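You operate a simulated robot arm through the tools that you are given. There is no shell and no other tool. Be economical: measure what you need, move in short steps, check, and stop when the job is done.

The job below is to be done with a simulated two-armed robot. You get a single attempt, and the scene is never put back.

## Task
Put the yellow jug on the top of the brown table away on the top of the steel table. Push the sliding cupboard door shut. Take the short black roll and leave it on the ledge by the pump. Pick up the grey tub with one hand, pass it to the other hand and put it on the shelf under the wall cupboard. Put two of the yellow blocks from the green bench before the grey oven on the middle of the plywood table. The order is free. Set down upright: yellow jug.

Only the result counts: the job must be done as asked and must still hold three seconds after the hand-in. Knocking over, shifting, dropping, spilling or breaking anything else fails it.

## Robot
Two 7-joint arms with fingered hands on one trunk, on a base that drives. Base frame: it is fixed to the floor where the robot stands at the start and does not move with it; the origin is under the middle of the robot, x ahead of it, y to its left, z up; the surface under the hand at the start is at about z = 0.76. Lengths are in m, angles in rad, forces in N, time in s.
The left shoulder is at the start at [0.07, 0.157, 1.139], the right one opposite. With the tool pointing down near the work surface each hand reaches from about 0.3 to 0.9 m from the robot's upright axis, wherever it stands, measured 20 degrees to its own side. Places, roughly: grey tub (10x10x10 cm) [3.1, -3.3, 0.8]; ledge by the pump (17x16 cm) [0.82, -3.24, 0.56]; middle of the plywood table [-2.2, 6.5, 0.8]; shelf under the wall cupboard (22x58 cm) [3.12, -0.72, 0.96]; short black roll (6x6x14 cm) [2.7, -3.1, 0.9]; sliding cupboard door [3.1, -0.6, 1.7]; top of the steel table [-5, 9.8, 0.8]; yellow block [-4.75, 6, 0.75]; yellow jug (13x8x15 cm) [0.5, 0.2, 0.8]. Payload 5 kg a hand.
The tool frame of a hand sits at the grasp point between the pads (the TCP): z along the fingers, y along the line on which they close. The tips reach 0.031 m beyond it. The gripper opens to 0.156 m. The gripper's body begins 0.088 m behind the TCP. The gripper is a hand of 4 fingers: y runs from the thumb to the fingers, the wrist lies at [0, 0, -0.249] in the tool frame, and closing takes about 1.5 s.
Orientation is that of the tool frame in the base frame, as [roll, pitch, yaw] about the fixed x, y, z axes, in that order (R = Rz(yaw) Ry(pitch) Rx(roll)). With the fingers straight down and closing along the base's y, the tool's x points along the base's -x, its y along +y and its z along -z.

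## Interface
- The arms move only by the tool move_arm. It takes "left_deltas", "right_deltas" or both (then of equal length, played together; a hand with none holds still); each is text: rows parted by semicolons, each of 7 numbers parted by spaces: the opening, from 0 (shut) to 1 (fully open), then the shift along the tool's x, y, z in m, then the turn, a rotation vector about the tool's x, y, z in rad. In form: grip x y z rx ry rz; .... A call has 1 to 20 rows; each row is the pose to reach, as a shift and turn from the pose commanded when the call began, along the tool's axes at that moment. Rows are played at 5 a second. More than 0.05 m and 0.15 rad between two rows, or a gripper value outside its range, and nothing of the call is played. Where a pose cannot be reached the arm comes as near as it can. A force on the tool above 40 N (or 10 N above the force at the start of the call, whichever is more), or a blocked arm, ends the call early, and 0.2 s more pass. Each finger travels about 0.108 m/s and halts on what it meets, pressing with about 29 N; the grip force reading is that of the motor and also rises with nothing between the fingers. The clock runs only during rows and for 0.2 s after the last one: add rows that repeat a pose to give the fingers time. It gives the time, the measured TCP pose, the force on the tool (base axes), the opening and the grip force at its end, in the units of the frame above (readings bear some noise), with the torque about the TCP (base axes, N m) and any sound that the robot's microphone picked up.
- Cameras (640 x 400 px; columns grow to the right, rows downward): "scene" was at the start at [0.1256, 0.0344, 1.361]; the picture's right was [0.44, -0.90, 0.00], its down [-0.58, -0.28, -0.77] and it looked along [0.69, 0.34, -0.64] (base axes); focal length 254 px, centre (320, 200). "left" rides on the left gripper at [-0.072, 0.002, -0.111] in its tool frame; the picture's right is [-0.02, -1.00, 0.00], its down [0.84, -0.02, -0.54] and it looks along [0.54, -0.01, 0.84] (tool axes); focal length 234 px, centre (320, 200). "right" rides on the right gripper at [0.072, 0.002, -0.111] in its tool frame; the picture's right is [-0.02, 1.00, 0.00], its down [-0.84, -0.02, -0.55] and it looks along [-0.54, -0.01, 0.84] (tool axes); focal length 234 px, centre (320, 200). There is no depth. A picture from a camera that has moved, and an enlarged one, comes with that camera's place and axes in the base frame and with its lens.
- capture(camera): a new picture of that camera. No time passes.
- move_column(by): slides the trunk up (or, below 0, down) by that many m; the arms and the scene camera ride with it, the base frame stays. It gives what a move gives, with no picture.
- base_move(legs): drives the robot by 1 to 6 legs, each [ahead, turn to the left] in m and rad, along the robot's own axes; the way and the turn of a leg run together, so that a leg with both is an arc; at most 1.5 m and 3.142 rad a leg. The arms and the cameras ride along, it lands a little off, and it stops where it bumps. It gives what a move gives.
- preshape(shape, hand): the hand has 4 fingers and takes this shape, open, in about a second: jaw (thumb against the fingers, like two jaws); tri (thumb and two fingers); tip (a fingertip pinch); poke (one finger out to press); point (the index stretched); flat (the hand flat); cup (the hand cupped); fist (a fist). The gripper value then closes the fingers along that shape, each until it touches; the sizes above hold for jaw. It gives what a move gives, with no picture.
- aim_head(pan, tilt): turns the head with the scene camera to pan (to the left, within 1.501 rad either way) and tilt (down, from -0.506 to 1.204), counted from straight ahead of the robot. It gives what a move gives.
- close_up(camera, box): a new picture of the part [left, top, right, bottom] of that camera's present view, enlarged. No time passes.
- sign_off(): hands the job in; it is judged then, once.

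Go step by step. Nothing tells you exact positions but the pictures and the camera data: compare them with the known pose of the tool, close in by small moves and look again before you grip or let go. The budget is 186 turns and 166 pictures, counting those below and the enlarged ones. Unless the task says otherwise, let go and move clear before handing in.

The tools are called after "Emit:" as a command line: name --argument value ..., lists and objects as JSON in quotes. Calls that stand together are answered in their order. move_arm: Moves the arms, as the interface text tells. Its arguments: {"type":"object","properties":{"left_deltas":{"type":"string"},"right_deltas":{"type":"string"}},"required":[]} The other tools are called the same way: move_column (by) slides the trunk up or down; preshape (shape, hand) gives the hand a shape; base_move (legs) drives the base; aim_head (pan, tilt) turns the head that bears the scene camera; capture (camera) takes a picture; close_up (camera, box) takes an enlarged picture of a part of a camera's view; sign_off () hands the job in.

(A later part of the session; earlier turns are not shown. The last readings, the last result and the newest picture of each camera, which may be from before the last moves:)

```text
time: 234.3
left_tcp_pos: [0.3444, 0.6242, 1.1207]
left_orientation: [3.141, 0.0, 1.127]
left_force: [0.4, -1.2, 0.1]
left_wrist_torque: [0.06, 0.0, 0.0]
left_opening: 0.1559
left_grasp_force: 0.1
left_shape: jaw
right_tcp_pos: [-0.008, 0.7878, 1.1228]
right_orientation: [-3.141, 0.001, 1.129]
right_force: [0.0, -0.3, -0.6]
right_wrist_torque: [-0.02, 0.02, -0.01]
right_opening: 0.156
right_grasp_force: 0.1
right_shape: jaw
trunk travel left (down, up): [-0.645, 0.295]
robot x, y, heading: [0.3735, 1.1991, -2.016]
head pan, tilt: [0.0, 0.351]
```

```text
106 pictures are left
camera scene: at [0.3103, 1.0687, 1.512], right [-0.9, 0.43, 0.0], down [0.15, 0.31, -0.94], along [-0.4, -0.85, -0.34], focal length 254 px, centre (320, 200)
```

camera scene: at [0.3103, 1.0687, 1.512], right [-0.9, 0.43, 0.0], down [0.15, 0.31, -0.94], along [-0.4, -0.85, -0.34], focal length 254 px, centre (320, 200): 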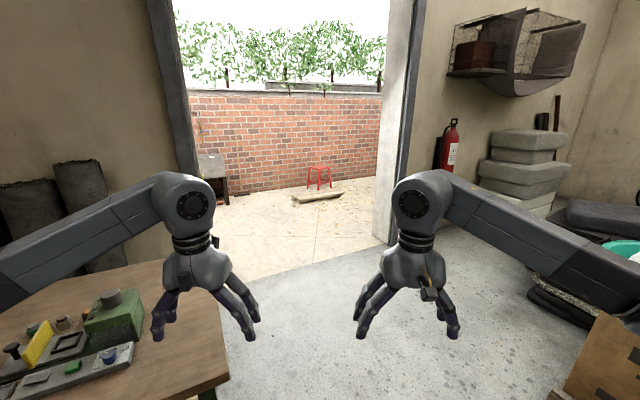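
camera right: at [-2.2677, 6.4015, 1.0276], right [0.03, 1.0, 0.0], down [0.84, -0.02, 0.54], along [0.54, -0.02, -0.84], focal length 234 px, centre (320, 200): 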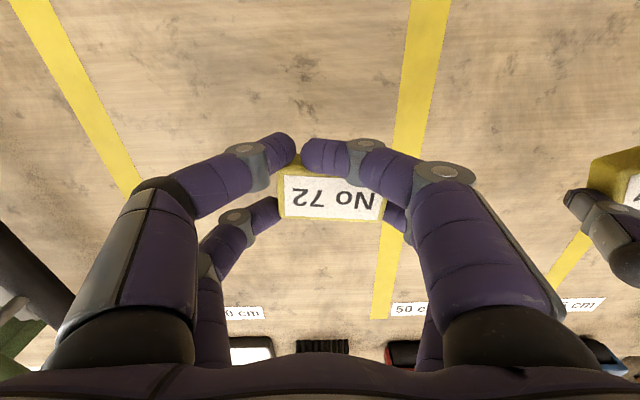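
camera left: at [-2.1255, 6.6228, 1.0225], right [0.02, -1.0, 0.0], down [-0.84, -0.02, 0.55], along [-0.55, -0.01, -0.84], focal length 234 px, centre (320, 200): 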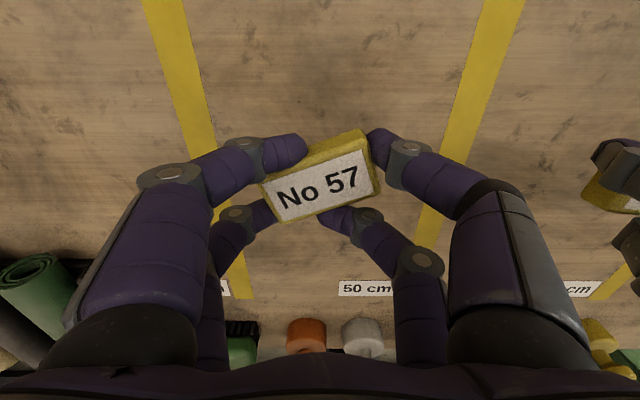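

The line to the doorway clears the table corner and the bottle by about the same margin. Driving out into the yard and looking.

Emit:
base_move --legs '[[0, -0.129], [1.4, 0], [0, 0.57], [1.0, 0], [0.7, 0], [0, 0.9]]'

Emit:
aim_head --pan 0.2 --tilt 0.35

Emit:
capture --camera "scene"

```text
time: 254.2
left_tcp_pos: [0.1069, -1.8534, 1.12]
left_orientation: [3.139, -0.001, 2.463]
left_force: [0.5, 0.2, -0.4]
left_wrist_torque: [-0.03, 0.0, 0.01]
left_opening: 0.1558
left_grasp_force: 0.0
left_shape: jaw
right_tcp_pos: [-0.1344, -2.1571, 1.1217]
right_orientation: [3.141, -0.002, 2.466]
right_force: [0.3, 0.1, -0.5]
right_wrist_torque: [0.03, -0.04, 0.02]
right_opening: 0.156
right_grasp_force: 0.1
right_shape: jaw
trunk travel left (down, up): [-0.645, 0.295]
robot x, y, heading: [-0.4461, -1.6925, -0.676]
head pan, tilt: [0.0, 0.351]
```

```text
time: 254.9
left_tcp_pos: [0.1068, -1.8537, 1.1201]
left_orientation: [3.141, 0.0, 2.463]
left_force: [-0.5, 0.1, 0.5]
left_wrist_torque: [0.03, -0.01, -0.01]
left_opening: 0.1559
left_grasp_force: 0.0
left_shape: jaw
right_tcp_pos: [-0.1341, -2.1578, 1.1233]
right_orientation: [-3.141, 0.001, 2.467]
right_force: [0.2, 0.2, 0.0]
right_wrist_torque: [-0.03, 0.0, -0.01]
right_opening: 0.1558
right_grasp_force: 0.0
right_shape: jaw
trunk travel left (down, up): [-0.645, 0.295]
robot x, y, heading: [-0.4485, -1.6913, -0.673]
head pan, tilt: [0.201, 0.351]
```

```text
105 pictures are left
camera scene: at [-0.3268, -1.7686, 1.512], right [-0.46, -0.89, 0.0], down [-0.31, 0.16, -0.94], along [0.83, -0.43, -0.34], focal length 254 px, centre (320, 200)
```

scene: 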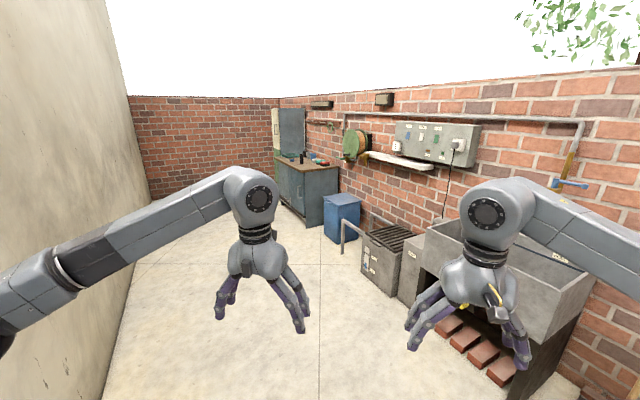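

The workbench cabinet at the yard's end holds the roll and tub; the grey concrete block between grille box and sink seems to be the ledge. Zooming.

Emit:
close_up --camera "scene" --box '[260, 90, 380, 230]'

Emit:
close_up --camera "scene" --box '[330, 120, 600, 330]'

```text
2.86 times, centred on (320, 160) of scene
camera zoom: at [-0.3268, -1.7686, 1.512], right [-0.46, -0.89, 0.0], down [-0.31, 0.16, -0.94], along [0.83, -0.43, -0.34], focal length 725 px, centre (320, 314)
```

zoom: 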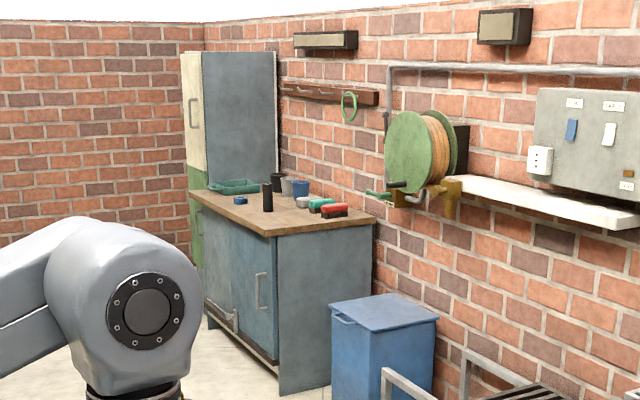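

```text
1.90 times, centred on (465, 225) of scene
camera zoom: at [-0.3268, -1.7686, 1.512], right [-0.46, -0.89, 0.0], down [-0.31, 0.16, -0.94], along [0.83, -0.43, -0.34], focal length 484 px, centre (44, 152)
```

zoom: 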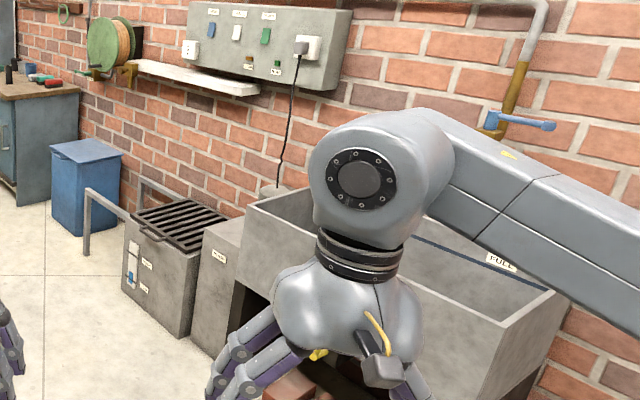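

The black roll stands upright at about [2.69, -3.05] with three cups behind it (the grey one being the tub). Driving in front of the bench.

Emit:
base_move --legs '[[0, 0.515], [1.5, 0], [1.5, 0], [0.2, 0], [0, -1.41]]'

Emit:
aim_head --pan 0.0 --tilt 0.6

Emit:
capture --camera "scene"

```text
time: 275.4
left_tcp_pos: [2.8983, -2.718, 1.1214]
left_orientation: [-3.141, 0.001, 1.548]
left_force: [-0.2, 0.6, 0.4]
left_wrist_torque: [-0.03, -0.05, 0.02]
left_opening: 0.1561
left_grasp_force: 0.0
left_shape: jaw
right_tcp_pos: [2.5101, -2.7105, 1.1217]
right_orientation: [-3.141, 0.0, 1.55]
right_force: [0.8, 0.9, -1.0]
right_wrist_torque: [0.01, 0.0, 0.0]
right_opening: 0.1558
right_grasp_force: 0.1
right_shape: jaw
trunk travel left (down, up): [-0.645, 0.295]
robot x, y, heading: [2.6901, -2.177, -1.592]
head pan, tilt: [0.201, 0.351]
```

```text
time: 276.2
left_tcp_pos: [2.8984, -2.7179, 1.1204]
left_orientation: [-3.141, 0.0, 1.548]
left_force: [0.0, 0.2, -0.5]
left_wrist_torque: [0.01, -0.01, 0.03]
left_opening: 0.156
left_grasp_force: 0.0
left_shape: jaw
right_tcp_pos: [2.5089, -2.7107, 1.1238]
right_orientation: [-3.141, 0.001, 1.55]
right_force: [-0.3, -0.1, 0.2]
right_wrist_torque: [0.02, 0.01, 0.01]
right_opening: 0.156
right_grasp_force: 0.1
right_shape: jaw
trunk travel left (down, up): [-0.645, 0.295]
robot x, y, heading: [2.6911, -2.1802, -1.594]
head pan, tilt: [0.0, 0.6]
```

```text
102 pictures are left
camera scene: at [2.6849, -2.3205, 1.4893], right [-1.0, 0.02, 0.0], down [0.01, 0.56, -0.83], along [-0.02, -0.83, -0.56], focal length 254 px, centre (320, 200)
```

scene: 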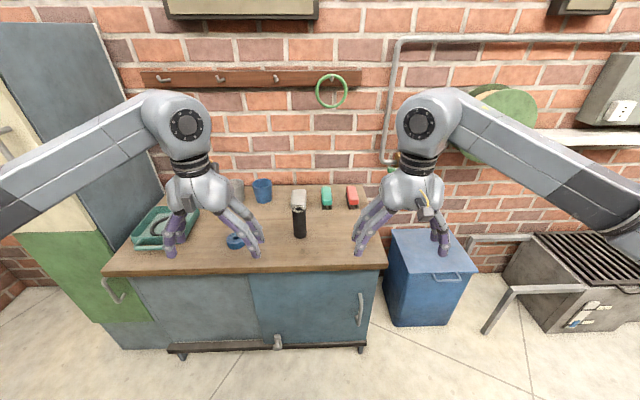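

The roll is at about [2.745, -3.08]; the tub is hidden behind the left hand. I'll shift the base to about [2.95, -2.4] so the roll is on the right and the tub on the left.

Emit:
base_move --legs '[[0, 0.89], [0.33, 0], [0, -0.87]]'

Emit:
capture --camera "scene"

Emit:
capture --camera "left"

Emit:
capture --camera "right"

```text
time: 283.0
left_tcp_pos: [3.1611, -2.9312, 1.1209]
left_orientation: [-3.141, 0.0, 1.556]
left_force: [-0.5, -0.1, 0.1]
left_wrist_torque: [-0.03, -0.01, 0.0]
left_opening: 0.1559
left_grasp_force: 0.0
left_shape: jaw
right_tcp_pos: [2.7735, -2.9289, 1.1225]
right_orientation: [-3.14, 0.0, 1.558]
right_force: [0.0, 0.0, -0.8]
right_wrist_torque: [-0.01, -0.03, 0.02]
right_opening: 0.1561
right_grasp_force: 0.0
right_shape: jaw
trunk travel left (down, up): [-0.645, 0.295]
robot x, y, heading: [2.9478, -2.3963, -1.584]
head pan, tilt: [0.0, 0.6]
```

```text
101 pictures are left
camera scene: at [2.9443, -2.5361, 1.4892], right [-1.0, 0.01, 0.0], down [0.01, 0.57, -0.82], along [-0.01, -0.82, -0.57], focal length 254 px, centre (320, 200)
```

scene: 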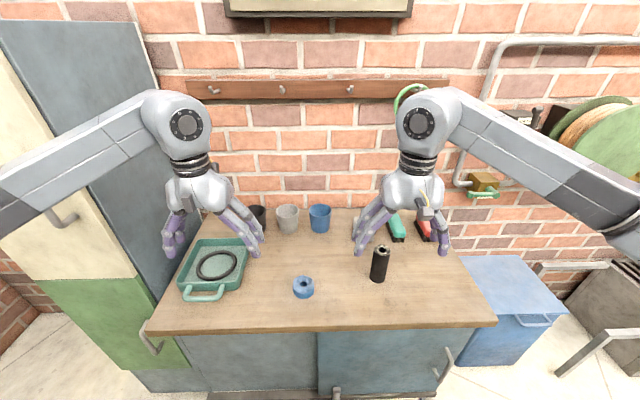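

```text
100 pictures are left
camera left: at [3.1614, -3.0026, 1.2316], right [-1.0, -0.01, 0.0], down [-0.01, 0.84, 0.55], along [-0.01, 0.55, -0.84], focal length 234 px, centre (320, 200)
```

left: 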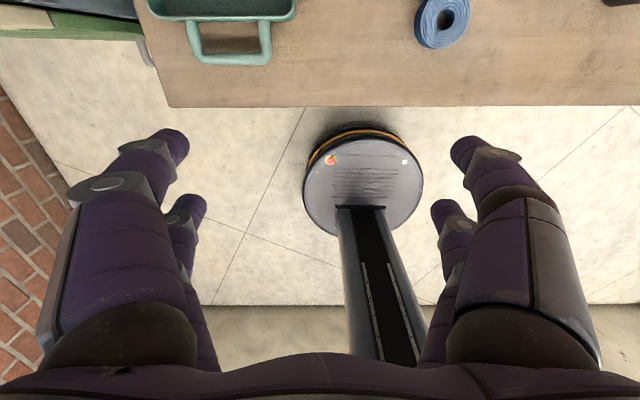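

```text
99 pictures are left
camera right: at [2.7765, -2.856, 1.2334], right [1.0, -0.04, 0.0], down [-0.03, -0.84, 0.55], along [-0.02, -0.54, -0.84], focal length 234 px, centre (320, 200)
```

right: 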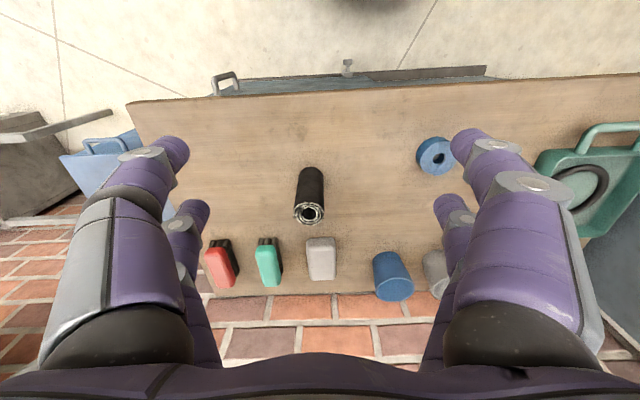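

The grey tub at about [3.06, -3.30] sits between a black and a blue cup close to the wall. Zooming in for gaps.

Emit:
close_up --camera "scene" --box '[230, 180, 410, 300]'

Emit:
close_up --camera "right" --box '[180, 150, 480, 330]'

```text
3.33 times, centred on (320, 240) of scene
camera zoom: at [2.9443, -2.5361, 1.4892], right [-1.0, 0.01, 0.0], down [0.01, 0.57, -0.82], along [-0.01, -0.82, -0.57], focal length 846 px, centre (320, 67)
```

zoom: 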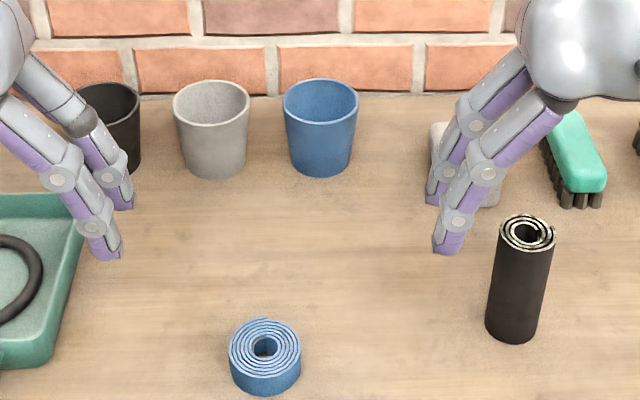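

```text
2.13 times, centred on (330, 240) of right
camera zoom: at [2.7765, -2.856, 1.2334], right [1.0, -0.04, 0.0], down [-0.03, -0.84, 0.55], along [-0.02, -0.54, -0.84], focal length 500 px, centre (299, 115)
```

zoom: 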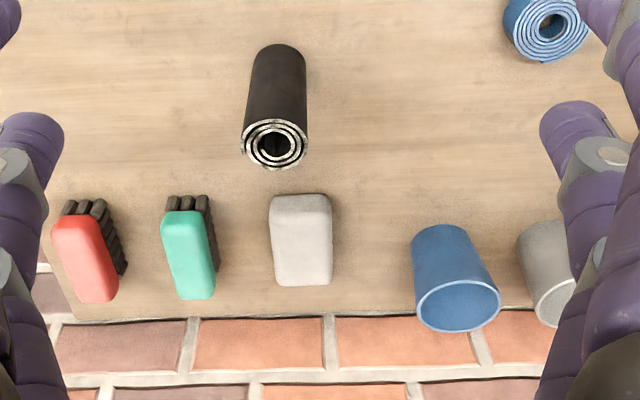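

Roll at about [2.752, -3.069]; the tub will need a fore-aft grasp, as the cups leave only ~4 cm at its sides. First the right hand over the roll.

Emit:
move_arm --right_deltas "1 -0.045 -0.007 0 0 0 0;1 -0.09 -0.014 0 0 0 0;1 -0.14 -0.021 0 0 0 0;1 -0.14 -0.021 0.04 0 0 0;1 -0.14 -0.021 0.08 0 0 0;1 -0.14 -0.021 0.11 0 0 0"

Emit:
capture --camera "right"

Emit:
close_up --camera "scene" --box '[330, 170, 470, 300]'

```text
refused: row 3 steps farther than a row can; nothing moved
```

```text
96 pictures are left
camera right: at [2.7765, -2.856, 1.2334], right [1.0, -0.04, 0.0], down [-0.03, -0.84, 0.55], along [-0.02, -0.54, -0.84], focal length 234 px, centre (320, 200)
```

right: 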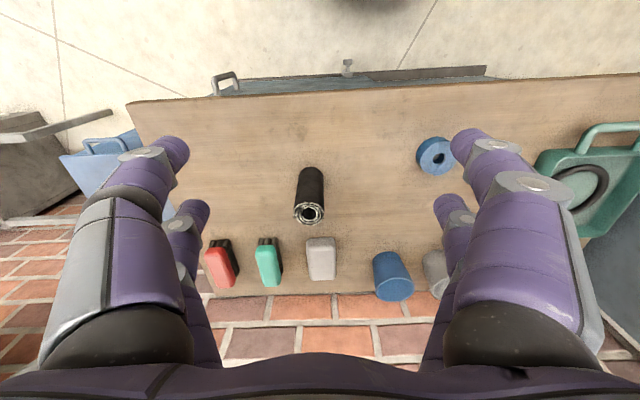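

```text
3.08 times, centred on (400, 235) of scene
camera zoom: at [2.9443, -2.5361, 1.4892], right [-1.0, 0.01, 0.0], down [0.01, 0.57, -0.82], along [-0.01, -0.82, -0.57], focal length 781 px, centre (74, 92)
```

zoom: 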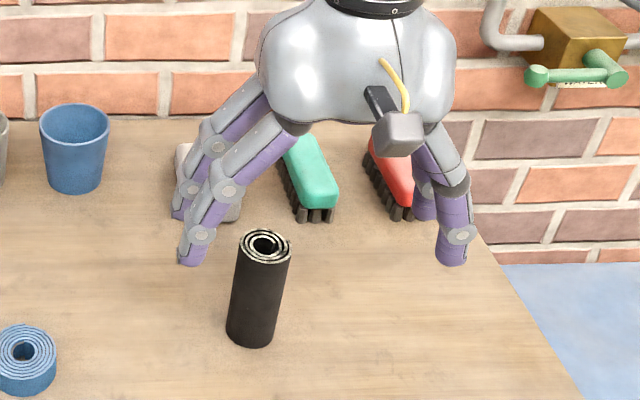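

Retrying with smaller steps (the right camera confirms the roll at [2.753, -3.066]).

Emit:
move_arm --right_deltas "1 -0.045 -0.007 0 0 0 0;1 -0.09 -0.014 0 0 0 0;1 -0.137 -0.021 0 0 0 0;1 -0.137 -0.021 0.04 0 0 0;1 -0.137 -0.021 0.08 0 0 0;1 -0.137 -0.021 0.11 0 0 0"

Emit:
capture --camera "right"

```text
time: 284.4
left_tcp_pos: [3.161, -2.9323, 1.1194]
left_orientation: [3.14, -0.002, 1.556]
left_force: [-0.1, 0.5, -0.1]
left_wrist_torque: [0.04, -0.06, 0.01]
left_opening: 0.156
left_grasp_force: 0.0
left_shape: jaw
right_tcp_pos: [2.75, -3.0672, 1.0143]
right_orientation: [3.141, 0.003, 1.558]
right_force: [-0.2, -0.1, 0.1]
right_wrist_torque: [0.05, -0.02, 0.03]
right_opening: 0.1558
right_grasp_force: 0.0
right_shape: jaw
trunk travel left (down, up): [-0.645, 0.295]
robot x, y, heading: [2.9437, -2.3965, -1.581]
head pan, tilt: [0.0, 0.6]
```

```text
94 pictures are left
camera right: at [2.7538, -2.995, 1.1253], right [1.0, -0.04, 0.0], down [-0.03, -0.84, 0.55], along [-0.02, -0.55, -0.84], focal length 234 px, centre (320, 200)
```

right: 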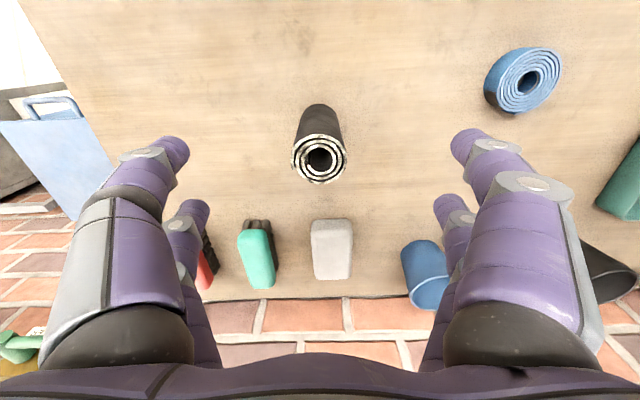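

Centred. Descending over the roll and closing.

Emit:
move_arm --right_deltas "1 -0.005 0 0.04 0 0 0;1 -0.005 0 0.08 0 0 0;1 -0.005 0 0.122 0 0 0;0.6 -0.005 0 0.122 0 0 0;0.3 -0.005 0 0.122 0 0 0;0.1 -0.005 0 0.122 0 0 0;0.1 -0.005 0 0.122 0 0 0;0.1 -0.005 0 0.122 0 0 0;0.1 -0.005 0 0.122 0 0 0;0.1 -0.005 0 0.122 0 0 0"

Emit:
close_up --camera "scene" --box '[330, 170, 470, 300]'

```text
time: 286.6
left_tcp_pos: [3.162, -2.9317, 1.12]
left_orientation: [-3.14, 0.001, 1.558]
left_force: [-0.4, 0.2, 1.2]
left_wrist_torque: [0.02, -0.02, 0.0]
left_opening: 0.1562
left_grasp_force: 0.1
left_shape: jaw
right_tcp_pos: [2.7481, -3.0715, 0.895]
right_orientation: [-3.141, 0.0, 1.557]
right_force: [1.6, -0.7, -1.5]
right_wrist_torque: [-0.11, -0.06, 0.06]
right_opening: 0.017
right_grasp_force: 28.9
right_shape: jaw
trunk travel left (down, up): [-0.645, 0.295]
robot x, y, heading: [2.9475, -2.3949, -1.587]
head pan, tilt: [0.0, 0.6]
```

```text
3.08 times, centred on (400, 235) of scene
camera zoom: at [2.9443, -2.5365, 1.4892], right [-1.0, 0.01, 0.0], down [0.01, 0.57, -0.82], along [-0.01, -0.82, -0.57], focal length 781 px, centre (74, 92)
```

zoom: 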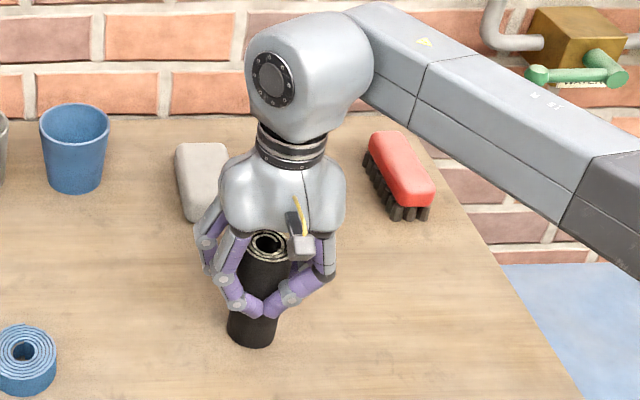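

The fingers wrap the roll. Lifting it, while the left hand turns 90° so it can close fore-aft on the tub.

Emit:
move_arm --right_deltas "0.1 0 0 -0.02 0 0 0;0.1 0 0 -0.05 0 0 0;0.1 0 0 -0.09 0 0 0;0.1 0 0 -0.13 0 0 0;0.1 0 0 -0.17 0 0 0;0.1 0 0 -0.2 0 0 0;0.1 0.03 0 -0.22 0 0 0;0.1 0.06 0 -0.22 0 0 0;0.1 0.09 -0.01 -0.22 0 0 0;0.1 0.12 -0.02 -0.22 0 0 0;0.1 0.12 -0.02 -0.22 0 0 0" --left_deltas "1 0 0 0 0 0 0.14;1 0 0 0 0 0 0.28;1 0 0 0 0 0 0.42;1 0 0 0 0 0 0.56;1 0 0 0 0 0 0.70;1 0 0 0 0 0 0.84;1 0 0 0 0 0 0.98;1 0 0 0 0 0 1.12;1 0 0 0 0 0 1.26;1 0 0 0 0 0 1.40;1 0 0 0 0 0 1.54"

Emit:
capture --camera "scene"

```text
time: 289.0
left_tcp_pos: [3.1616, -2.9318, 1.1185]
left_orientation: [-3.141, 0.001, 0.013]
left_force: [0.4, -1.1, -1.2]
left_wrist_torque: [0.04, 0.01, 0.02]
left_opening: 0.1559
left_grasp_force: 0.0
left_shape: jaw
right_tcp_pos: [2.7294, -2.9518, 1.1123]
right_orientation: [-3.141, -0.001, 1.561]
right_force: [0.4, -0.2, -3.3]
right_wrist_torque: [0.04, 0.02, 0.0]
right_opening: 0.017
right_grasp_force: 28.9
right_shape: jaw
trunk travel left (down, up): [-0.645, 0.295]
robot x, y, heading: [2.9472, -2.3942, -1.58]
head pan, tilt: [0.0, 0.6]
```

```text
92 pictures are left
camera scene: at [2.9445, -2.5377, 1.489], right [-1.0, 0.01, 0.0], down [0.01, 0.57, -0.82], along [-0.01, -0.82, -0.57], focal length 254 px, centre (320, 200)
```

scene: 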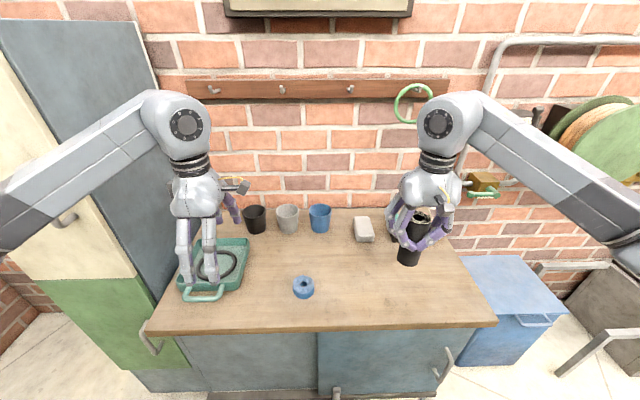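

The tub would be 0.93 m away — a bit far; the base can advance 9 cm. Then I move the left hand over the tub.

Emit:
base_move --legs '[[0.09, 0]]'

Emit:
move_arm --left_deltas "1 -0.02 0.04 0 0 0 0;1 -0.04 0.08 0 0 0 0;1 -0.06 0.12 0 0 0 0;1 -0.08 0.16 0 0 0 0;1 -0.1 0.2 0 0 0 0;1 -0.1 0.24 0 0 0 0;1 -0.1 0.28 0 0 0 0;1 -0.1 0.293 0.03 0 0 0;1 -0.1 0.293 0.06 0 0 0"

Emit:
capture --camera "left"

Emit:
capture --camera "scene"

```text
time: 290.1
left_tcp_pos: [3.1614, -3.0172, 1.1229]
left_orientation: [3.139, -0.001, 0.017]
left_force: [0.7, 0.6, -0.3]
left_wrist_torque: [-0.02, 0.04, -0.01]
left_opening: 0.1559
left_grasp_force: 0.0
left_shape: jaw
right_tcp_pos: [2.7278, -3.0365, 1.1133]
right_orientation: [-3.141, 0.003, 1.559]
right_force: [-0.1, 0.7, -2.3]
right_wrist_torque: [-0.02, 0.01, -0.01]
right_opening: 0.0169
right_grasp_force: 29.0
right_shape: jaw
trunk travel left (down, up): [-0.645, 0.295]
robot x, y, heading: [2.9431, -2.4822, -1.585]
head pan, tilt: [0.0, 0.6]
```

```text
time: 292.1
left_tcp_pos: [3.0652, -3.3123, 1.0586]
left_orientation: [-3.14, 0.002, 0.018]
left_force: [0.2, 0.1, -0.2]
left_wrist_torque: [-0.02, 0.04, 0.01]
left_opening: 0.1563
left_grasp_force: 0.0
left_shape: jaw
right_tcp_pos: [2.7284, -3.0408, 1.1132]
right_orientation: [-3.141, 0.0, 1.559]
right_force: [-0.3, -0.4, -2.6]
right_wrist_torque: [0.08, -0.02, -0.01]
right_opening: 0.0167
right_grasp_force: 29.5
right_shape: jaw
trunk travel left (down, up): [-0.645, 0.295]
robot x, y, heading: [2.9452, -2.4815, -1.578]
head pan, tilt: [0.0, 0.6]
```

```text
91 pictures are left
camera left: at [2.9934, -3.3144, 1.1699], right [-0.04, 1.0, 0.0], down [0.84, 0.03, 0.54], along [0.54, 0.02, -0.84], focal length 234 px, centre (320, 200)
```

left: 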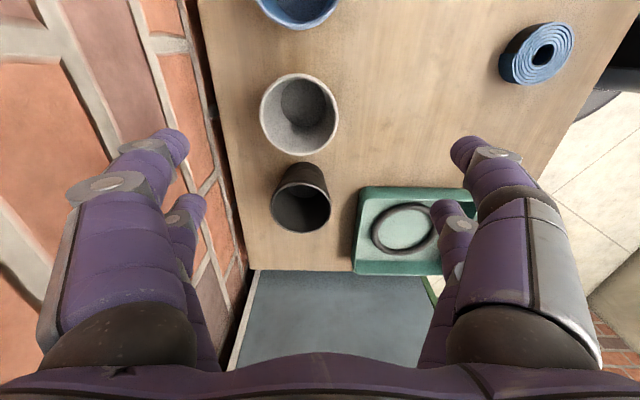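

```text
90 pictures are left
camera scene: at [2.9449, -2.6253, 1.4892], right [-1.0, 0.01, 0.0], down [0.01, 0.57, -0.82], along [-0.01, -0.82, -0.57], focal length 254 px, centre (320, 200)
```

scene: 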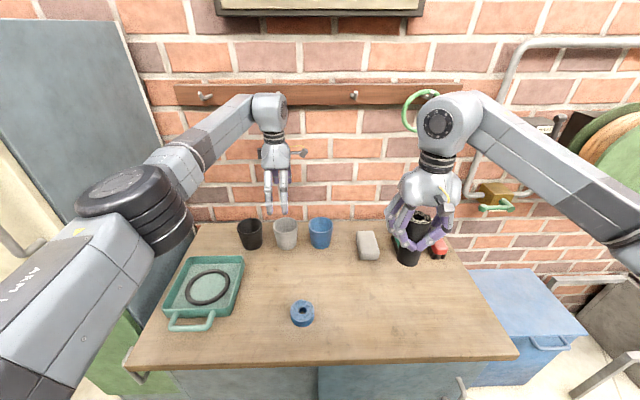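

Triangulated: tub centre about [3.06, -3.333], rim z≈0.875. Correcting by 2 cm toward the wall, narrowing the opening and lowering partway.

Emit:
move_arm --left_deltas "0.9 -0.003 0.01 0.02 0 0 0;0.85 -0.005 0.021 0.04 0 0 0;0.82 -0.005 0.021 0.07 0 0 0;0.82 -0.005 0.021 0.1 0 0 0;0.82 -0.005 0.021 0.115 0 0 0"

Emit:
capture --camera "left"

Emit:
close_up --camera "scene" --box '[210, 130, 370, 270]'

```text
time: 293.3
left_tcp_pos: [3.0496, -3.321, 0.9561]
left_orientation: [3.141, 0.001, 0.017]
left_force: [-0.5, -0.2, 0.5]
left_wrist_torque: [0.02, 0.0, 0.05]
left_opening: 0.1282
left_grasp_force: 0.1
left_shape: jaw
left hand out of reach, approached as far as the arm can: row 2, 3, 4, 5
right_tcp_pos: [2.7253, -3.039, 1.1122]
right_orientation: [3.14, 0.0, 1.558]
right_force: [-0.7, -0.2, -3.6]
right_wrist_torque: [0.03, -0.02, 0.01]
right_opening: 0.0168
right_grasp_force: 29.4
right_shape: jaw
trunk travel left (down, up): [-0.645, 0.295]
robot x, y, heading: [2.9425, -2.4859, -1.586]
head pan, tilt: [0.0, 0.6]
```

```text
89 pictures are left
camera left: at [2.977, -3.3223, 1.0681], right [-0.04, 1.0, 0.0], down [0.84, 0.04, 0.55], along [0.54, 0.02, -0.84], focal length 234 px, centre (320, 200)
```

left: 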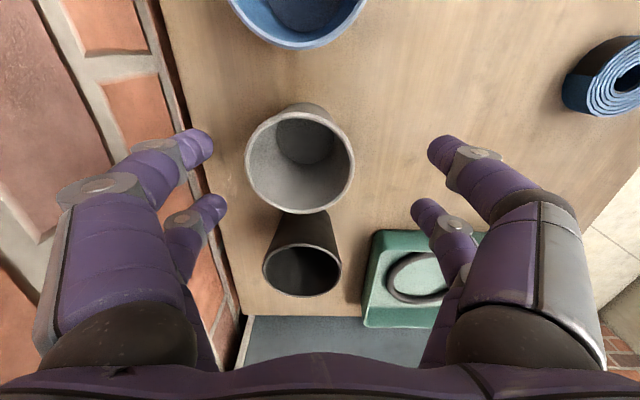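

```text
2.86 times, centred on (290, 200) of scene
camera zoom: at [2.9411, -2.6243, 1.4892], right [-1.0, 0.01, 0.0], down [0.01, 0.56, -0.82], along [-0.01, -0.82, -0.57], focal length 725 px, centre (406, 200)
```

zoom: 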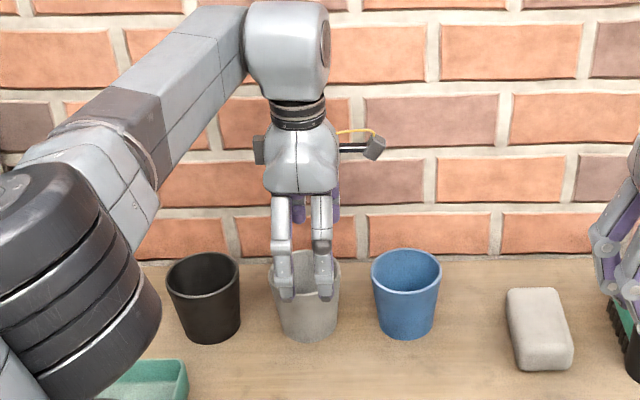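

Slightly out of reach there. I'll creep 3.5 cm nearer and re-issue the pose before descending.

Emit:
base_move --legs '[[0.035, 0]]'

Emit:
move_arm --left_deltas "0.82 0 0 0 0 0 0;0.82 0 0 0 0 0 0"

```text
time: 294.2
left_tcp_pos: [3.0516, -3.3495, 0.9638]
left_orientation: [3.132, 0.0, 0.018]
left_force: [-0.7, 1.5, 0.9]
left_wrist_torque: [-0.14, 0.0, -0.03]
left_opening: 0.1282
left_grasp_force: 0.0
left_shape: jaw
right_tcp_pos: [2.7271, -3.065, 1.1188]
right_orientation: [-3.14, 0.009, 1.561]
right_force: [1.1, 0.4, -2.4]
right_wrist_torque: [-0.09, -0.02, 0.0]
right_opening: 0.0165
right_grasp_force: 28.7
right_shape: jaw
trunk travel left (down, up): [-0.645, 0.295]
robot x, y, heading: [2.9428, -2.5152, -1.581]
head pan, tilt: [0.0, 0.6]
```

```text
time: 294.8
left_tcp_pos: [3.0515, -3.353, 0.9596]
left_orientation: [3.139, 0.001, 0.017]
left_force: [-0.5, 0.0, 0.4]
left_wrist_torque: [-0.04, 0.0, -0.04]
left_opening: 0.1279
left_grasp_force: 0.1
left_shape: jaw
right_tcp_pos: [2.7268, -3.0698, 1.116]
right_orientation: [-3.141, 0.002, 1.559]
right_force: [-0.8, 1.0, -3.4]
right_wrist_torque: [0.0, 0.02, 0.03]
right_opening: 0.017
right_grasp_force: 28.9
right_shape: jaw
trunk travel left (down, up): [-0.645, 0.295]
robot x, y, heading: [2.9448, -2.519, -1.581]
head pan, tilt: [0.0, 0.6]
```

Emit:
move_arm --left_deltas "0.82 0.004 -0.01 0 0 0 0;0.82 0.005 -0.017 0 0 0 0;0.82 0.005 -0.017 0.02 0 0 0"

Emit:
capture --camera "left"

```text
time: 295.6
left_tcp_pos: [3.0544, -3.3393, 0.9355]
left_orientation: [3.141, 0.0, 0.017]
left_force: [0.2, -0.4, -0.6]
left_wrist_torque: [0.0, 0.0, -0.04]
left_opening: 0.1281
left_grasp_force: 0.1
left_shape: jaw
right_tcp_pos: [2.7258, -3.0747, 1.1141]
right_orientation: [3.141, -0.001, 1.559]
right_force: [1.1, -0.2, -4.5]
right_wrist_torque: [0.02, -0.02, -0.03]
right_opening: 0.0167
right_grasp_force: 28.5
right_shape: jaw
trunk travel left (down, up): [-0.645, 0.295]
robot x, y, heading: [2.9454, -2.5165, -1.579]
head pan, tilt: [0.0, 0.6]
```

```text
87 pictures are left
camera left: at [2.9822, -3.3415, 1.0468], right [-0.04, 1.0, 0.0], down [0.84, 0.03, 0.55], along [0.55, 0.02, -0.84], focal length 234 px, centre (320, 200)
```

left: 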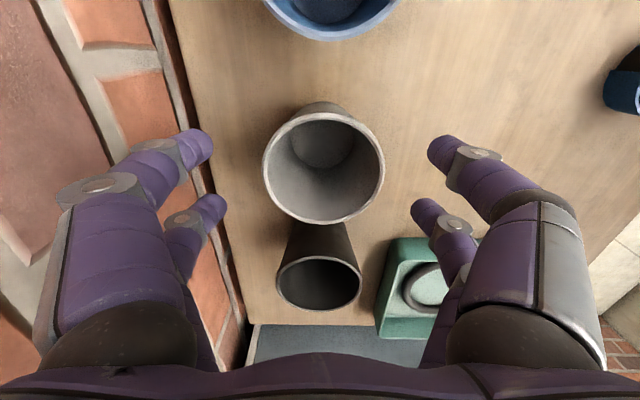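

Well centred. Descending 7 cm and closing on the tub.

Emit:
move_arm --left_deltas "0.82 0 0.002 0.025 0 0 0;0.82 0 0.002 0.05 0 0 0;0.82 0 0.002 0.07 0 0 0;0.6 0 0.002 0.07 0 0 0;0.4 0 0.002 0.07 0 0 0;0.2 0 0.002 0.07 0 0 0;0.1 0 0.002 0.07 0 0 0;0.1 0 0.002 0.07 0 0 0;0.1 0 0.002 0.07 0 0 0"

Emit:
capture --camera "left"

Emit:
close_up --camera "scene" --box '[210, 130, 370, 270]'

```text
time: 297.6
left_tcp_pos: [3.0561, -3.3426, 0.8671]
left_orientation: [3.141, 0.0, 0.017]
left_force: [-0.3, 0.7, -0.5]
left_wrist_torque: [-0.08, 0.01, -0.04]
left_opening: 0.0563
left_grasp_force: 29.2
left_shape: jaw
right_tcp_pos: [2.7261, -3.0745, 1.1139]
right_orientation: [-3.141, 0.001, 1.558]
right_force: [0.2, -0.2, -3.0]
right_wrist_torque: [0.0, 0.01, -0.02]
right_opening: 0.0167
right_grasp_force: 29.2
right_shape: jaw
trunk travel left (down, up): [-0.645, 0.295]
robot x, y, heading: [2.9476, -2.5185, -1.583]
head pan, tilt: [0.0, 0.6]
```

```text
86 pictures are left
camera left: at [2.9839, -3.3444, 0.9784], right [-0.04, 1.0, 0.0], down [0.84, 0.04, 0.54], along [0.54, 0.02, -0.84], focal length 234 px, centre (320, 200)
```

left: 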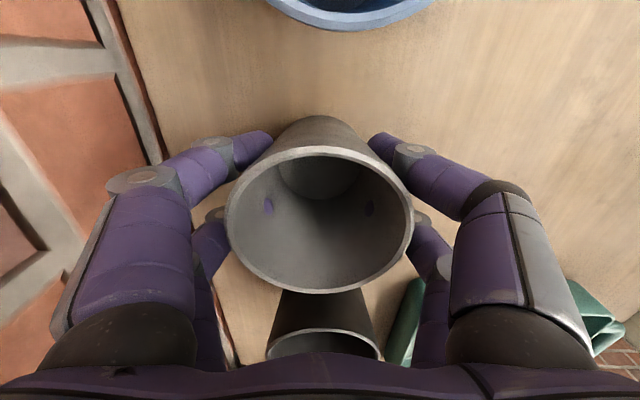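

```text
2.86 times, centred on (290, 200) of scene
camera zoom: at [2.9423, -2.659, 1.4891], right [-1.0, 0.01, 0.0], down [0.01, 0.57, -0.82], along [-0.01, -0.82, -0.57], focal length 725 px, centre (406, 200)
```

zoom: 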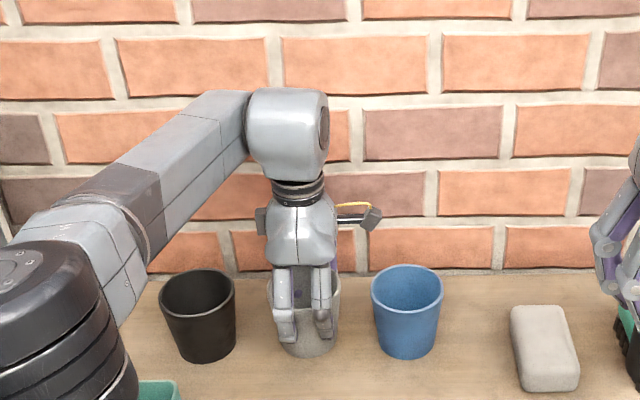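

Tub gripped. Lifting straight up, then drawing it back toward me.

Emit:
move_arm --left_deltas "0.1 0 0 -0.02 0 0 0;0.1 0 0 -0.05 0 0 0;0.1 0 0 -0.09 0 0 0;0.1 0 0 -0.13 0 0 0;0.1 0 0 -0.17 0 0 0;0.1 0 0 -0.21 0 0 0;0.1 0 -0.04 -0.23 0 0 0;0.1 0.02 -0.08 -0.24 0 0 0;0.1 0.04 -0.12 -0.25 0 0 0;0.1 0.06 -0.16 -0.25 0 0 0;0.1 0.08 -0.2 -0.25 0 0 0;0.1 0.1 -0.24 -0.25 0 0 0;0.1 0.1 -0.28 -0.25 0 0 0;0.1 0.1 -0.32 -0.25 0 0 0"

Emit:
capture --camera "scene"

```text
time: 300.6
left_tcp_pos: [3.1506, -3.0162, 1.1184]
left_orientation: [3.139, 0.002, 0.017]
left_force: [0.0, 0.1, -0.6]
left_wrist_torque: [-0.05, 0.01, 0.0]
left_opening: 0.056
left_grasp_force: 29.3
left_shape: jaw
right_tcp_pos: [2.7277, -3.0721, 1.1151]
right_orientation: [3.141, 0.006, 1.56]
right_force: [0.1, -0.1, -3.6]
right_wrist_torque: [0.04, 0.04, 0.01]
right_opening: 0.0169
right_grasp_force: 28.6
right_shape: jaw
trunk travel left (down, up): [-0.645, 0.295]
robot x, y, heading: [2.9439, -2.5146, -1.585]
head pan, tilt: [0.0, 0.6]
```

```text
84 pictures are left
camera scene: at [2.943, -2.6573, 1.4894], right [-1.0, 0.01, 0.0], down [0.01, 0.56, -0.83], along [-0.01, -0.83, -0.56], focal length 254 px, centre (320, 200)
```

scene: 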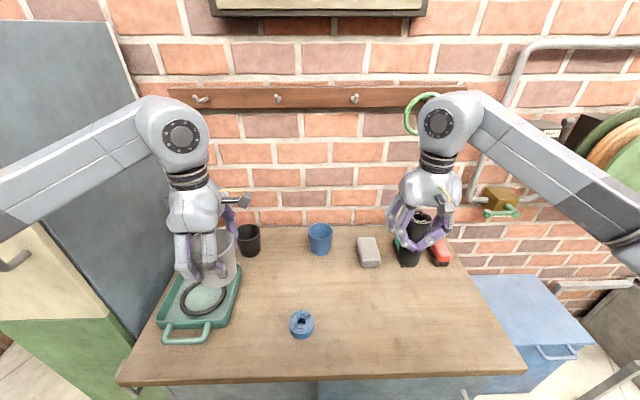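

Now to the ledge by the pump: back off, drive along the yard to x≈1.05, and face the wall.

Emit:
base_move --legs '[[-0.35, 0], [0, -1.55], [1.0, 0], [0.9, 0], [0, 1.56]]'

Emit:
aim_head --pan -0.2 --tilt 0.75

Emit:
capture --camera "scene"

```text
time: 319.6
left_tcp_pos: [1.2407, -2.6685, 1.1173]
left_orientation: [3.139, 0.0, 0.015]
left_force: [-0.2, 1.2, -0.7]
left_wrist_torque: [0.04, -0.01, -0.01]
left_opening: 0.0553
left_grasp_force: 29.3
left_shape: jaw
right_tcp_pos: [0.8184, -2.7218, 1.1145]
right_orientation: [3.141, 0.001, 1.558]
right_force: [-0.9, 0.8, -4.3]
right_wrist_torque: [0.03, 0.01, -0.03]
right_opening: 0.0163
right_grasp_force: 28.6
right_shape: jaw
trunk travel left (down, up): [-0.645, 0.295]
robot x, y, heading: [1.0397, -2.1673, -1.584]
head pan, tilt: [0.0, 0.6]
```

```text
time: 320.3
left_tcp_pos: [1.2404, -2.6685, 1.1171]
left_orientation: [3.141, 0.0, 0.017]
left_force: [-0.2, -0.3, -0.3]
left_wrist_torque: [-0.02, 0.02, 0.01]
left_opening: 0.0555
left_grasp_force: 28.6
left_shape: jaw
right_tcp_pos: [0.8185, -2.7233, 1.1133]
right_orientation: [3.141, 0.002, 1.556]
right_force: [0.2, 0.4, -3.0]
right_wrist_torque: [-0.01, 0.01, -0.07]
right_opening: 0.0163
right_grasp_force: 29.3
right_shape: jaw
trunk travel left (down, up): [-0.645, 0.295]
robot x, y, heading: [1.0374, -2.1673, -1.588]
head pan, tilt: [-0.201, 0.75]
```

```text
83 pictures are left
camera scene: at [1.018, -2.3015, 1.4763], right [-0.98, 0.21, 0.0], down [0.15, 0.67, -0.73], along [-0.16, -0.71, -0.68], focal length 254 px, centre (320, 200)
```

scene: 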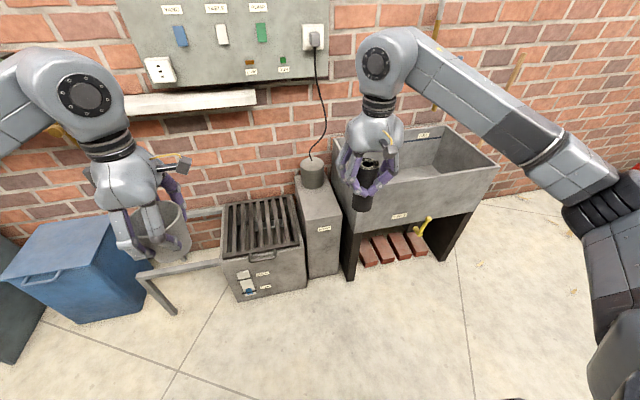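

The pump is the small cylinder at the back of the narrow concrete block; the ledge is the block's top in front of it. Zooming.

Emit:
close_up --camera "scene" --box '[250, 130, 400, 290]'

Emit:
capture --camera "right"

```text
2.50 times, centred on (325, 210) of scene
camera zoom: at [1.018, -2.3015, 1.4763], right [-0.98, 0.21, 0.0], down [0.15, 0.67, -0.73], along [-0.16, -0.71, -0.68], focal length 635 px, centre (308, 175)
```

zoom: 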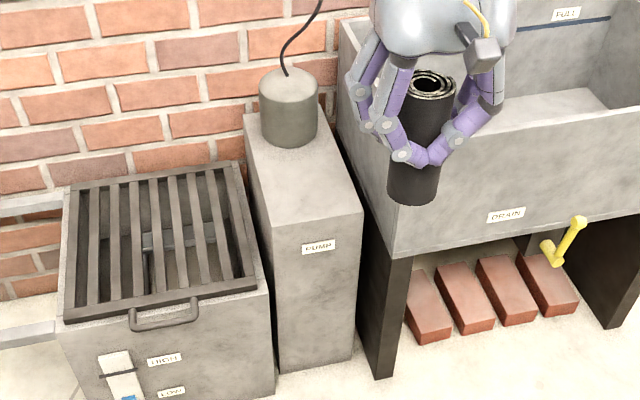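

```text
81 pictures are left
camera right: at [0.8214, -2.65, 1.225], right [1.0, -0.04, 0.0], down [-0.03, -0.84, 0.55], along [-0.02, -0.55, -0.84], focal length 234 px, centre (320, 200)
```

right: 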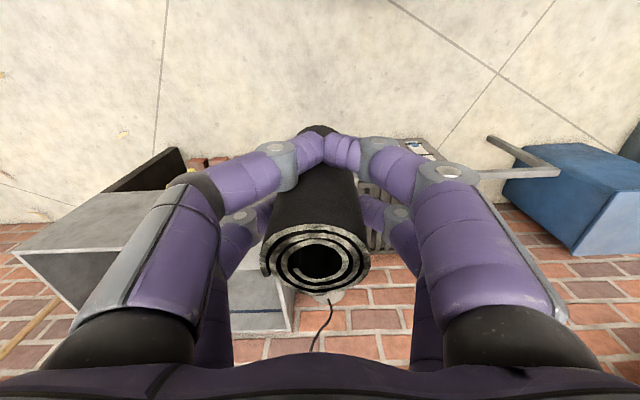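

Ledge front part: x 0.72–0.90, y about -3.11 to -3.33, z≈0.56; the sink wall is right beside it at x≈0.70. Advancing 0.35 m, then lowering the trunk.

Emit:
base_move --legs '[[0.35, 0]]'

Emit:
aim_head --pan -0.25 --tilt 0.95

Emit:
capture --camera "scene"

```text
time: 322.6
left_tcp_pos: [1.2432, -3.0148, 1.1171]
left_orientation: [3.139, 0.001, 0.027]
left_force: [0.1, 0.0, -1.4]
left_wrist_torque: [-0.03, -0.01, 0.01]
left_opening: 0.0557
left_grasp_force: 29.3
left_shape: jaw
right_tcp_pos: [0.821, -3.0733, 1.1139]
right_orientation: [-3.139, 0.003, 1.569]
right_force: [0.0, -0.5, -3.0]
right_wrist_torque: [0.04, -0.02, 0.01]
right_opening: 0.0164
right_grasp_force: 28.2
right_shape: jaw
trunk travel left (down, up): [-0.645, 0.295]
robot x, y, heading: [1.0317, -2.5147, -1.577]
head pan, tilt: [-0.201, 0.75]
```

```text
time: 323.3
left_tcp_pos: [1.2428, -3.0148, 1.1169]
left_orientation: [3.139, 0.001, 0.026]
left_force: [1.2, 0.0, -2.2]
left_wrist_torque: [0.04, 0.0, 0.0]
left_opening: 0.0555
left_grasp_force: 28.8
left_shape: jaw
right_tcp_pos: [0.8205, -3.0736, 1.113]
right_orientation: [-3.141, 0.002, 1.568]
right_force: [-0.1, -0.2, -2.9]
right_wrist_torque: [0.04, 0.0, -0.01]
right_opening: 0.0165
right_grasp_force: 28.8
right_shape: jaw
trunk travel left (down, up): [-0.645, 0.295]
robot x, y, heading: [1.0356, -2.5164, -1.573]
head pan, tilt: [-0.25, 0.949]
```

```text
80 pictures are left
camera scene: at [1.0147, -2.64, 1.4607], right [-0.97, 0.25, 0.0], down [0.2, 0.79, -0.58], along [-0.15, -0.56, -0.81], focal length 254 px, centre (320, 200)
```

scene: 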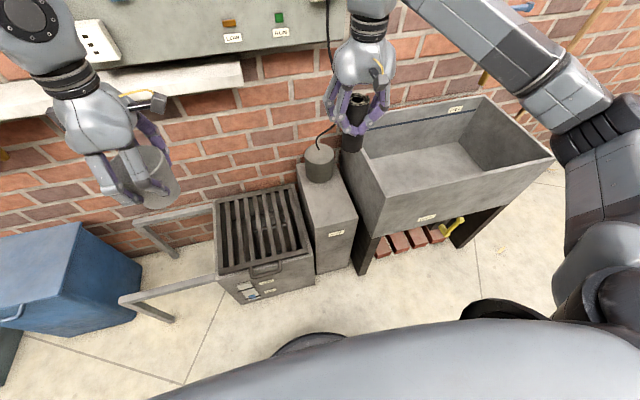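

The sink rim is at z≈0.86 left of the ledge, so I keep the trunk up and reach down with the arm alone. Moving the roll over the ledge and down partway.

Emit:
move_arm --right_deltas "0.1 -0.04 0 0 0 0 0;0.1 -0.08 0 0 0 0 0;0.1 -0.12 0.002 0 0 0 0;0.1 -0.146 0.002 0.03 0 0 0;0.1 -0.146 0.002 0.07 0 0 0;0.1 -0.146 0.002 0.11 0 0 0;0.1 -0.146 0.002 0.15 0 0 0;0.1 -0.146 0.002 0.19 0 0 0;0.1 -0.146 0.002 0.23 0 0 0;0.1 -0.146 0.002 0.27 0 0 0"

Emit:
capture --camera "scene"

Emit:
capture --camera "right"

```text
time: 325.5
left_tcp_pos: [1.2424, -3.0147, 1.1163]
left_orientation: [-3.141, 0.0, 0.026]
left_force: [-0.2, -0.6, -0.2]
left_wrist_torque: [0.04, 0.03, -0.01]
left_opening: 0.0555
left_grasp_force: 28.9
left_shape: jaw
right_tcp_pos: [0.8218, -3.2202, 0.8397]
right_orientation: [3.141, 0.003, 1.569]
right_force: [-0.7, 0.2, -2.5]
right_wrist_torque: [0.06, -0.04, -0.02]
right_opening: 0.0161
right_grasp_force: 28.7
right_shape: jaw
trunk travel left (down, up): [-0.645, 0.295]
robot x, y, heading: [1.0351, -2.5136, -1.579]
head pan, tilt: [-0.25, 0.949]
```

```text
79 pictures are left
camera scene: at [1.0145, -2.6406, 1.4607], right [-0.97, 0.25, 0.0], down [0.2, 0.79, -0.58], along [-0.15, -0.56, -0.81], focal length 254 px, centre (320, 200)
```

scene: 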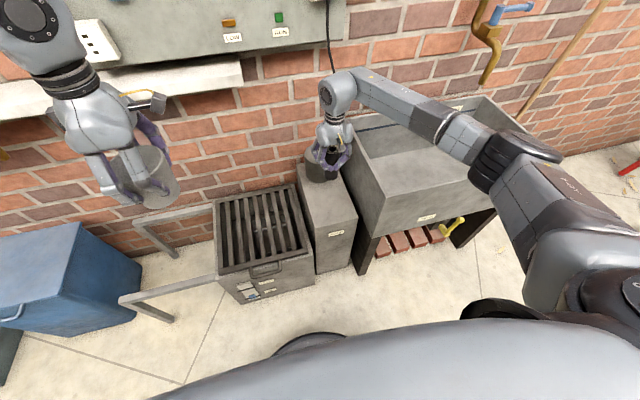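

```text
78 pictures are left
camera right: at [0.8244, -3.1476, 0.9509], right [1.0, -0.03, 0.0], down [-0.02, -0.84, 0.55], along [-0.01, -0.55, -0.84], focal length 234 px, centre (320, 200)
```

right: 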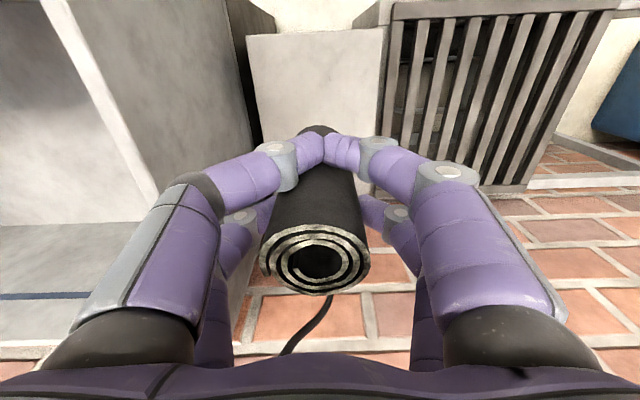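

Clearances look fine (sink wall at about x 0.63–0.70, hand at 0.745+). Lowering further.

Emit:
move_arm --right_deltas "0.1 0 0 0.04 0 0 0;0.1 0 0 0.08 0 0 0;0.1 0 0 0.12 0 0 0;0.1 0 0 0.145 0 0 0"

Emit:
close_up --camera "scene" --box '[250, 90, 410, 260]'

```text
time: 326.5
left_tcp_pos: [1.2438, -3.0157, 1.1164]
left_orientation: [3.141, 0.0, 0.026]
left_force: [0.7, -0.7, 0.3]
left_wrist_torque: [0.05, -0.03, -0.02]
left_opening: 0.0552
left_grasp_force: 29.5
left_shape: jaw
right_tcp_pos: [0.8209, -3.2208, 0.6982]
right_orientation: [-3.141, 0.001, 1.57]
right_force: [-0.3, -0.1, -2.8]
right_wrist_torque: [0.07, -0.04, 0.0]
right_opening: 0.0164
right_grasp_force: 28.8
right_shape: jaw
trunk travel left (down, up): [-0.645, 0.295]
robot x, y, heading: [1.0328, -2.518, -1.576]
head pan, tilt: [-0.25, 0.949]
```

```text
2.35 times, centred on (330, 175) of scene
camera zoom: at [1.0148, -2.6403, 1.4607], right [-0.97, 0.25, 0.0], down [0.2, 0.79, -0.58], along [-0.15, -0.56, -0.81], focal length 597 px, centre (296, 259)
```

zoom: 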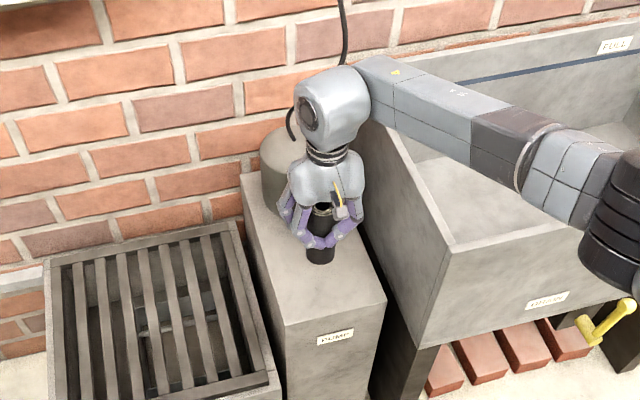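

Emit:
move_arm --right_deltas "0.1 0 0 0.015 0 0 0;0.1 0 0 0.025 0 0 0;0.1 0 0 0.033 0 0 0;0.1 0 0 0.04 0 0 0"

Emit:
close_up --camera "scene" --box '[270, 110, 370, 220]'

```text
time: 327.5
left_tcp_pos: [1.2431, -3.0152, 1.1168]
left_orientation: [3.141, -0.001, 0.025]
left_force: [-0.1, 0.2, -0.5]
left_wrist_torque: [0.0, 0.03, -0.02]
left_opening: 0.0554
left_grasp_force: 28.5
left_shape: jaw
right_tcp_pos: [0.8206, -3.2202, 0.6597]
right_orientation: [-3.141, 0.002, 1.568]
right_force: [-0.3, 0.5, -2.8]
right_wrist_torque: [0.06, 0.03, 0.01]
right_opening: 0.0165
right_grasp_force: 29.2
right_shape: jaw
trunk travel left (down, up): [-0.645, 0.295]
robot x, y, heading: [1.0324, -2.5158, -1.57]
head pan, tilt: [-0.25, 0.949]
```

```text
3.64 times, centred on (320, 165) of scene
camera zoom: at [1.0149, -2.64, 1.4607], right [-0.97, 0.25, 0.0], down [0.2, 0.79, -0.58], along [-0.15, -0.56, -0.81], focal length 923 px, centre (320, 327)
```

zoom: 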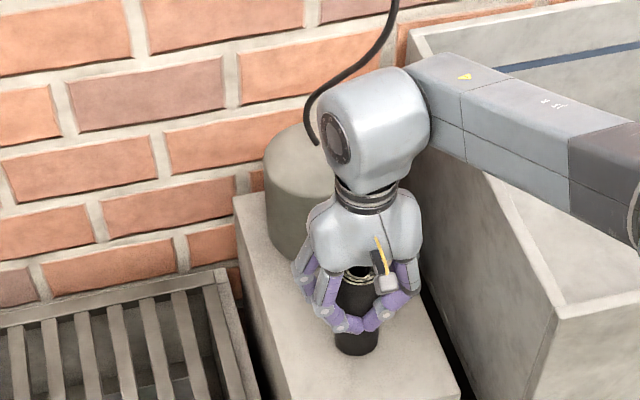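

Emit:
move_arm --right_deltas "0.1 0 0 0.005 0 0 0;0.1 0 0 0.01 0 0 0;0.1 0 0 0.014 0 0 0"

```text
time: 328.3
left_tcp_pos: [1.2422, -3.009, 1.1196]
left_orientation: [3.137, 0.001, 0.026]
left_force: [0.0, -0.6, -0.5]
left_wrist_torque: [0.02, -0.01, 0.01]
left_opening: 0.0558
left_grasp_force: 29.0
left_shape: jaw
right_tcp_pos: [0.8222, -3.2189, 0.6527]
right_orientation: [-3.14, 0.01, 1.566]
right_force: [-3.4, 8.8, 34.2]
right_wrist_torque: [-0.28, 0.27, -0.07]
right_opening: 0.0171
right_grasp_force: 29.0
right_shape: jaw
trunk travel left (down, up): [-0.645, 0.295]
robot x, y, heading: [1.0325, -2.5171, -1.576]
head pan, tilt: [-0.25, 0.949]
```

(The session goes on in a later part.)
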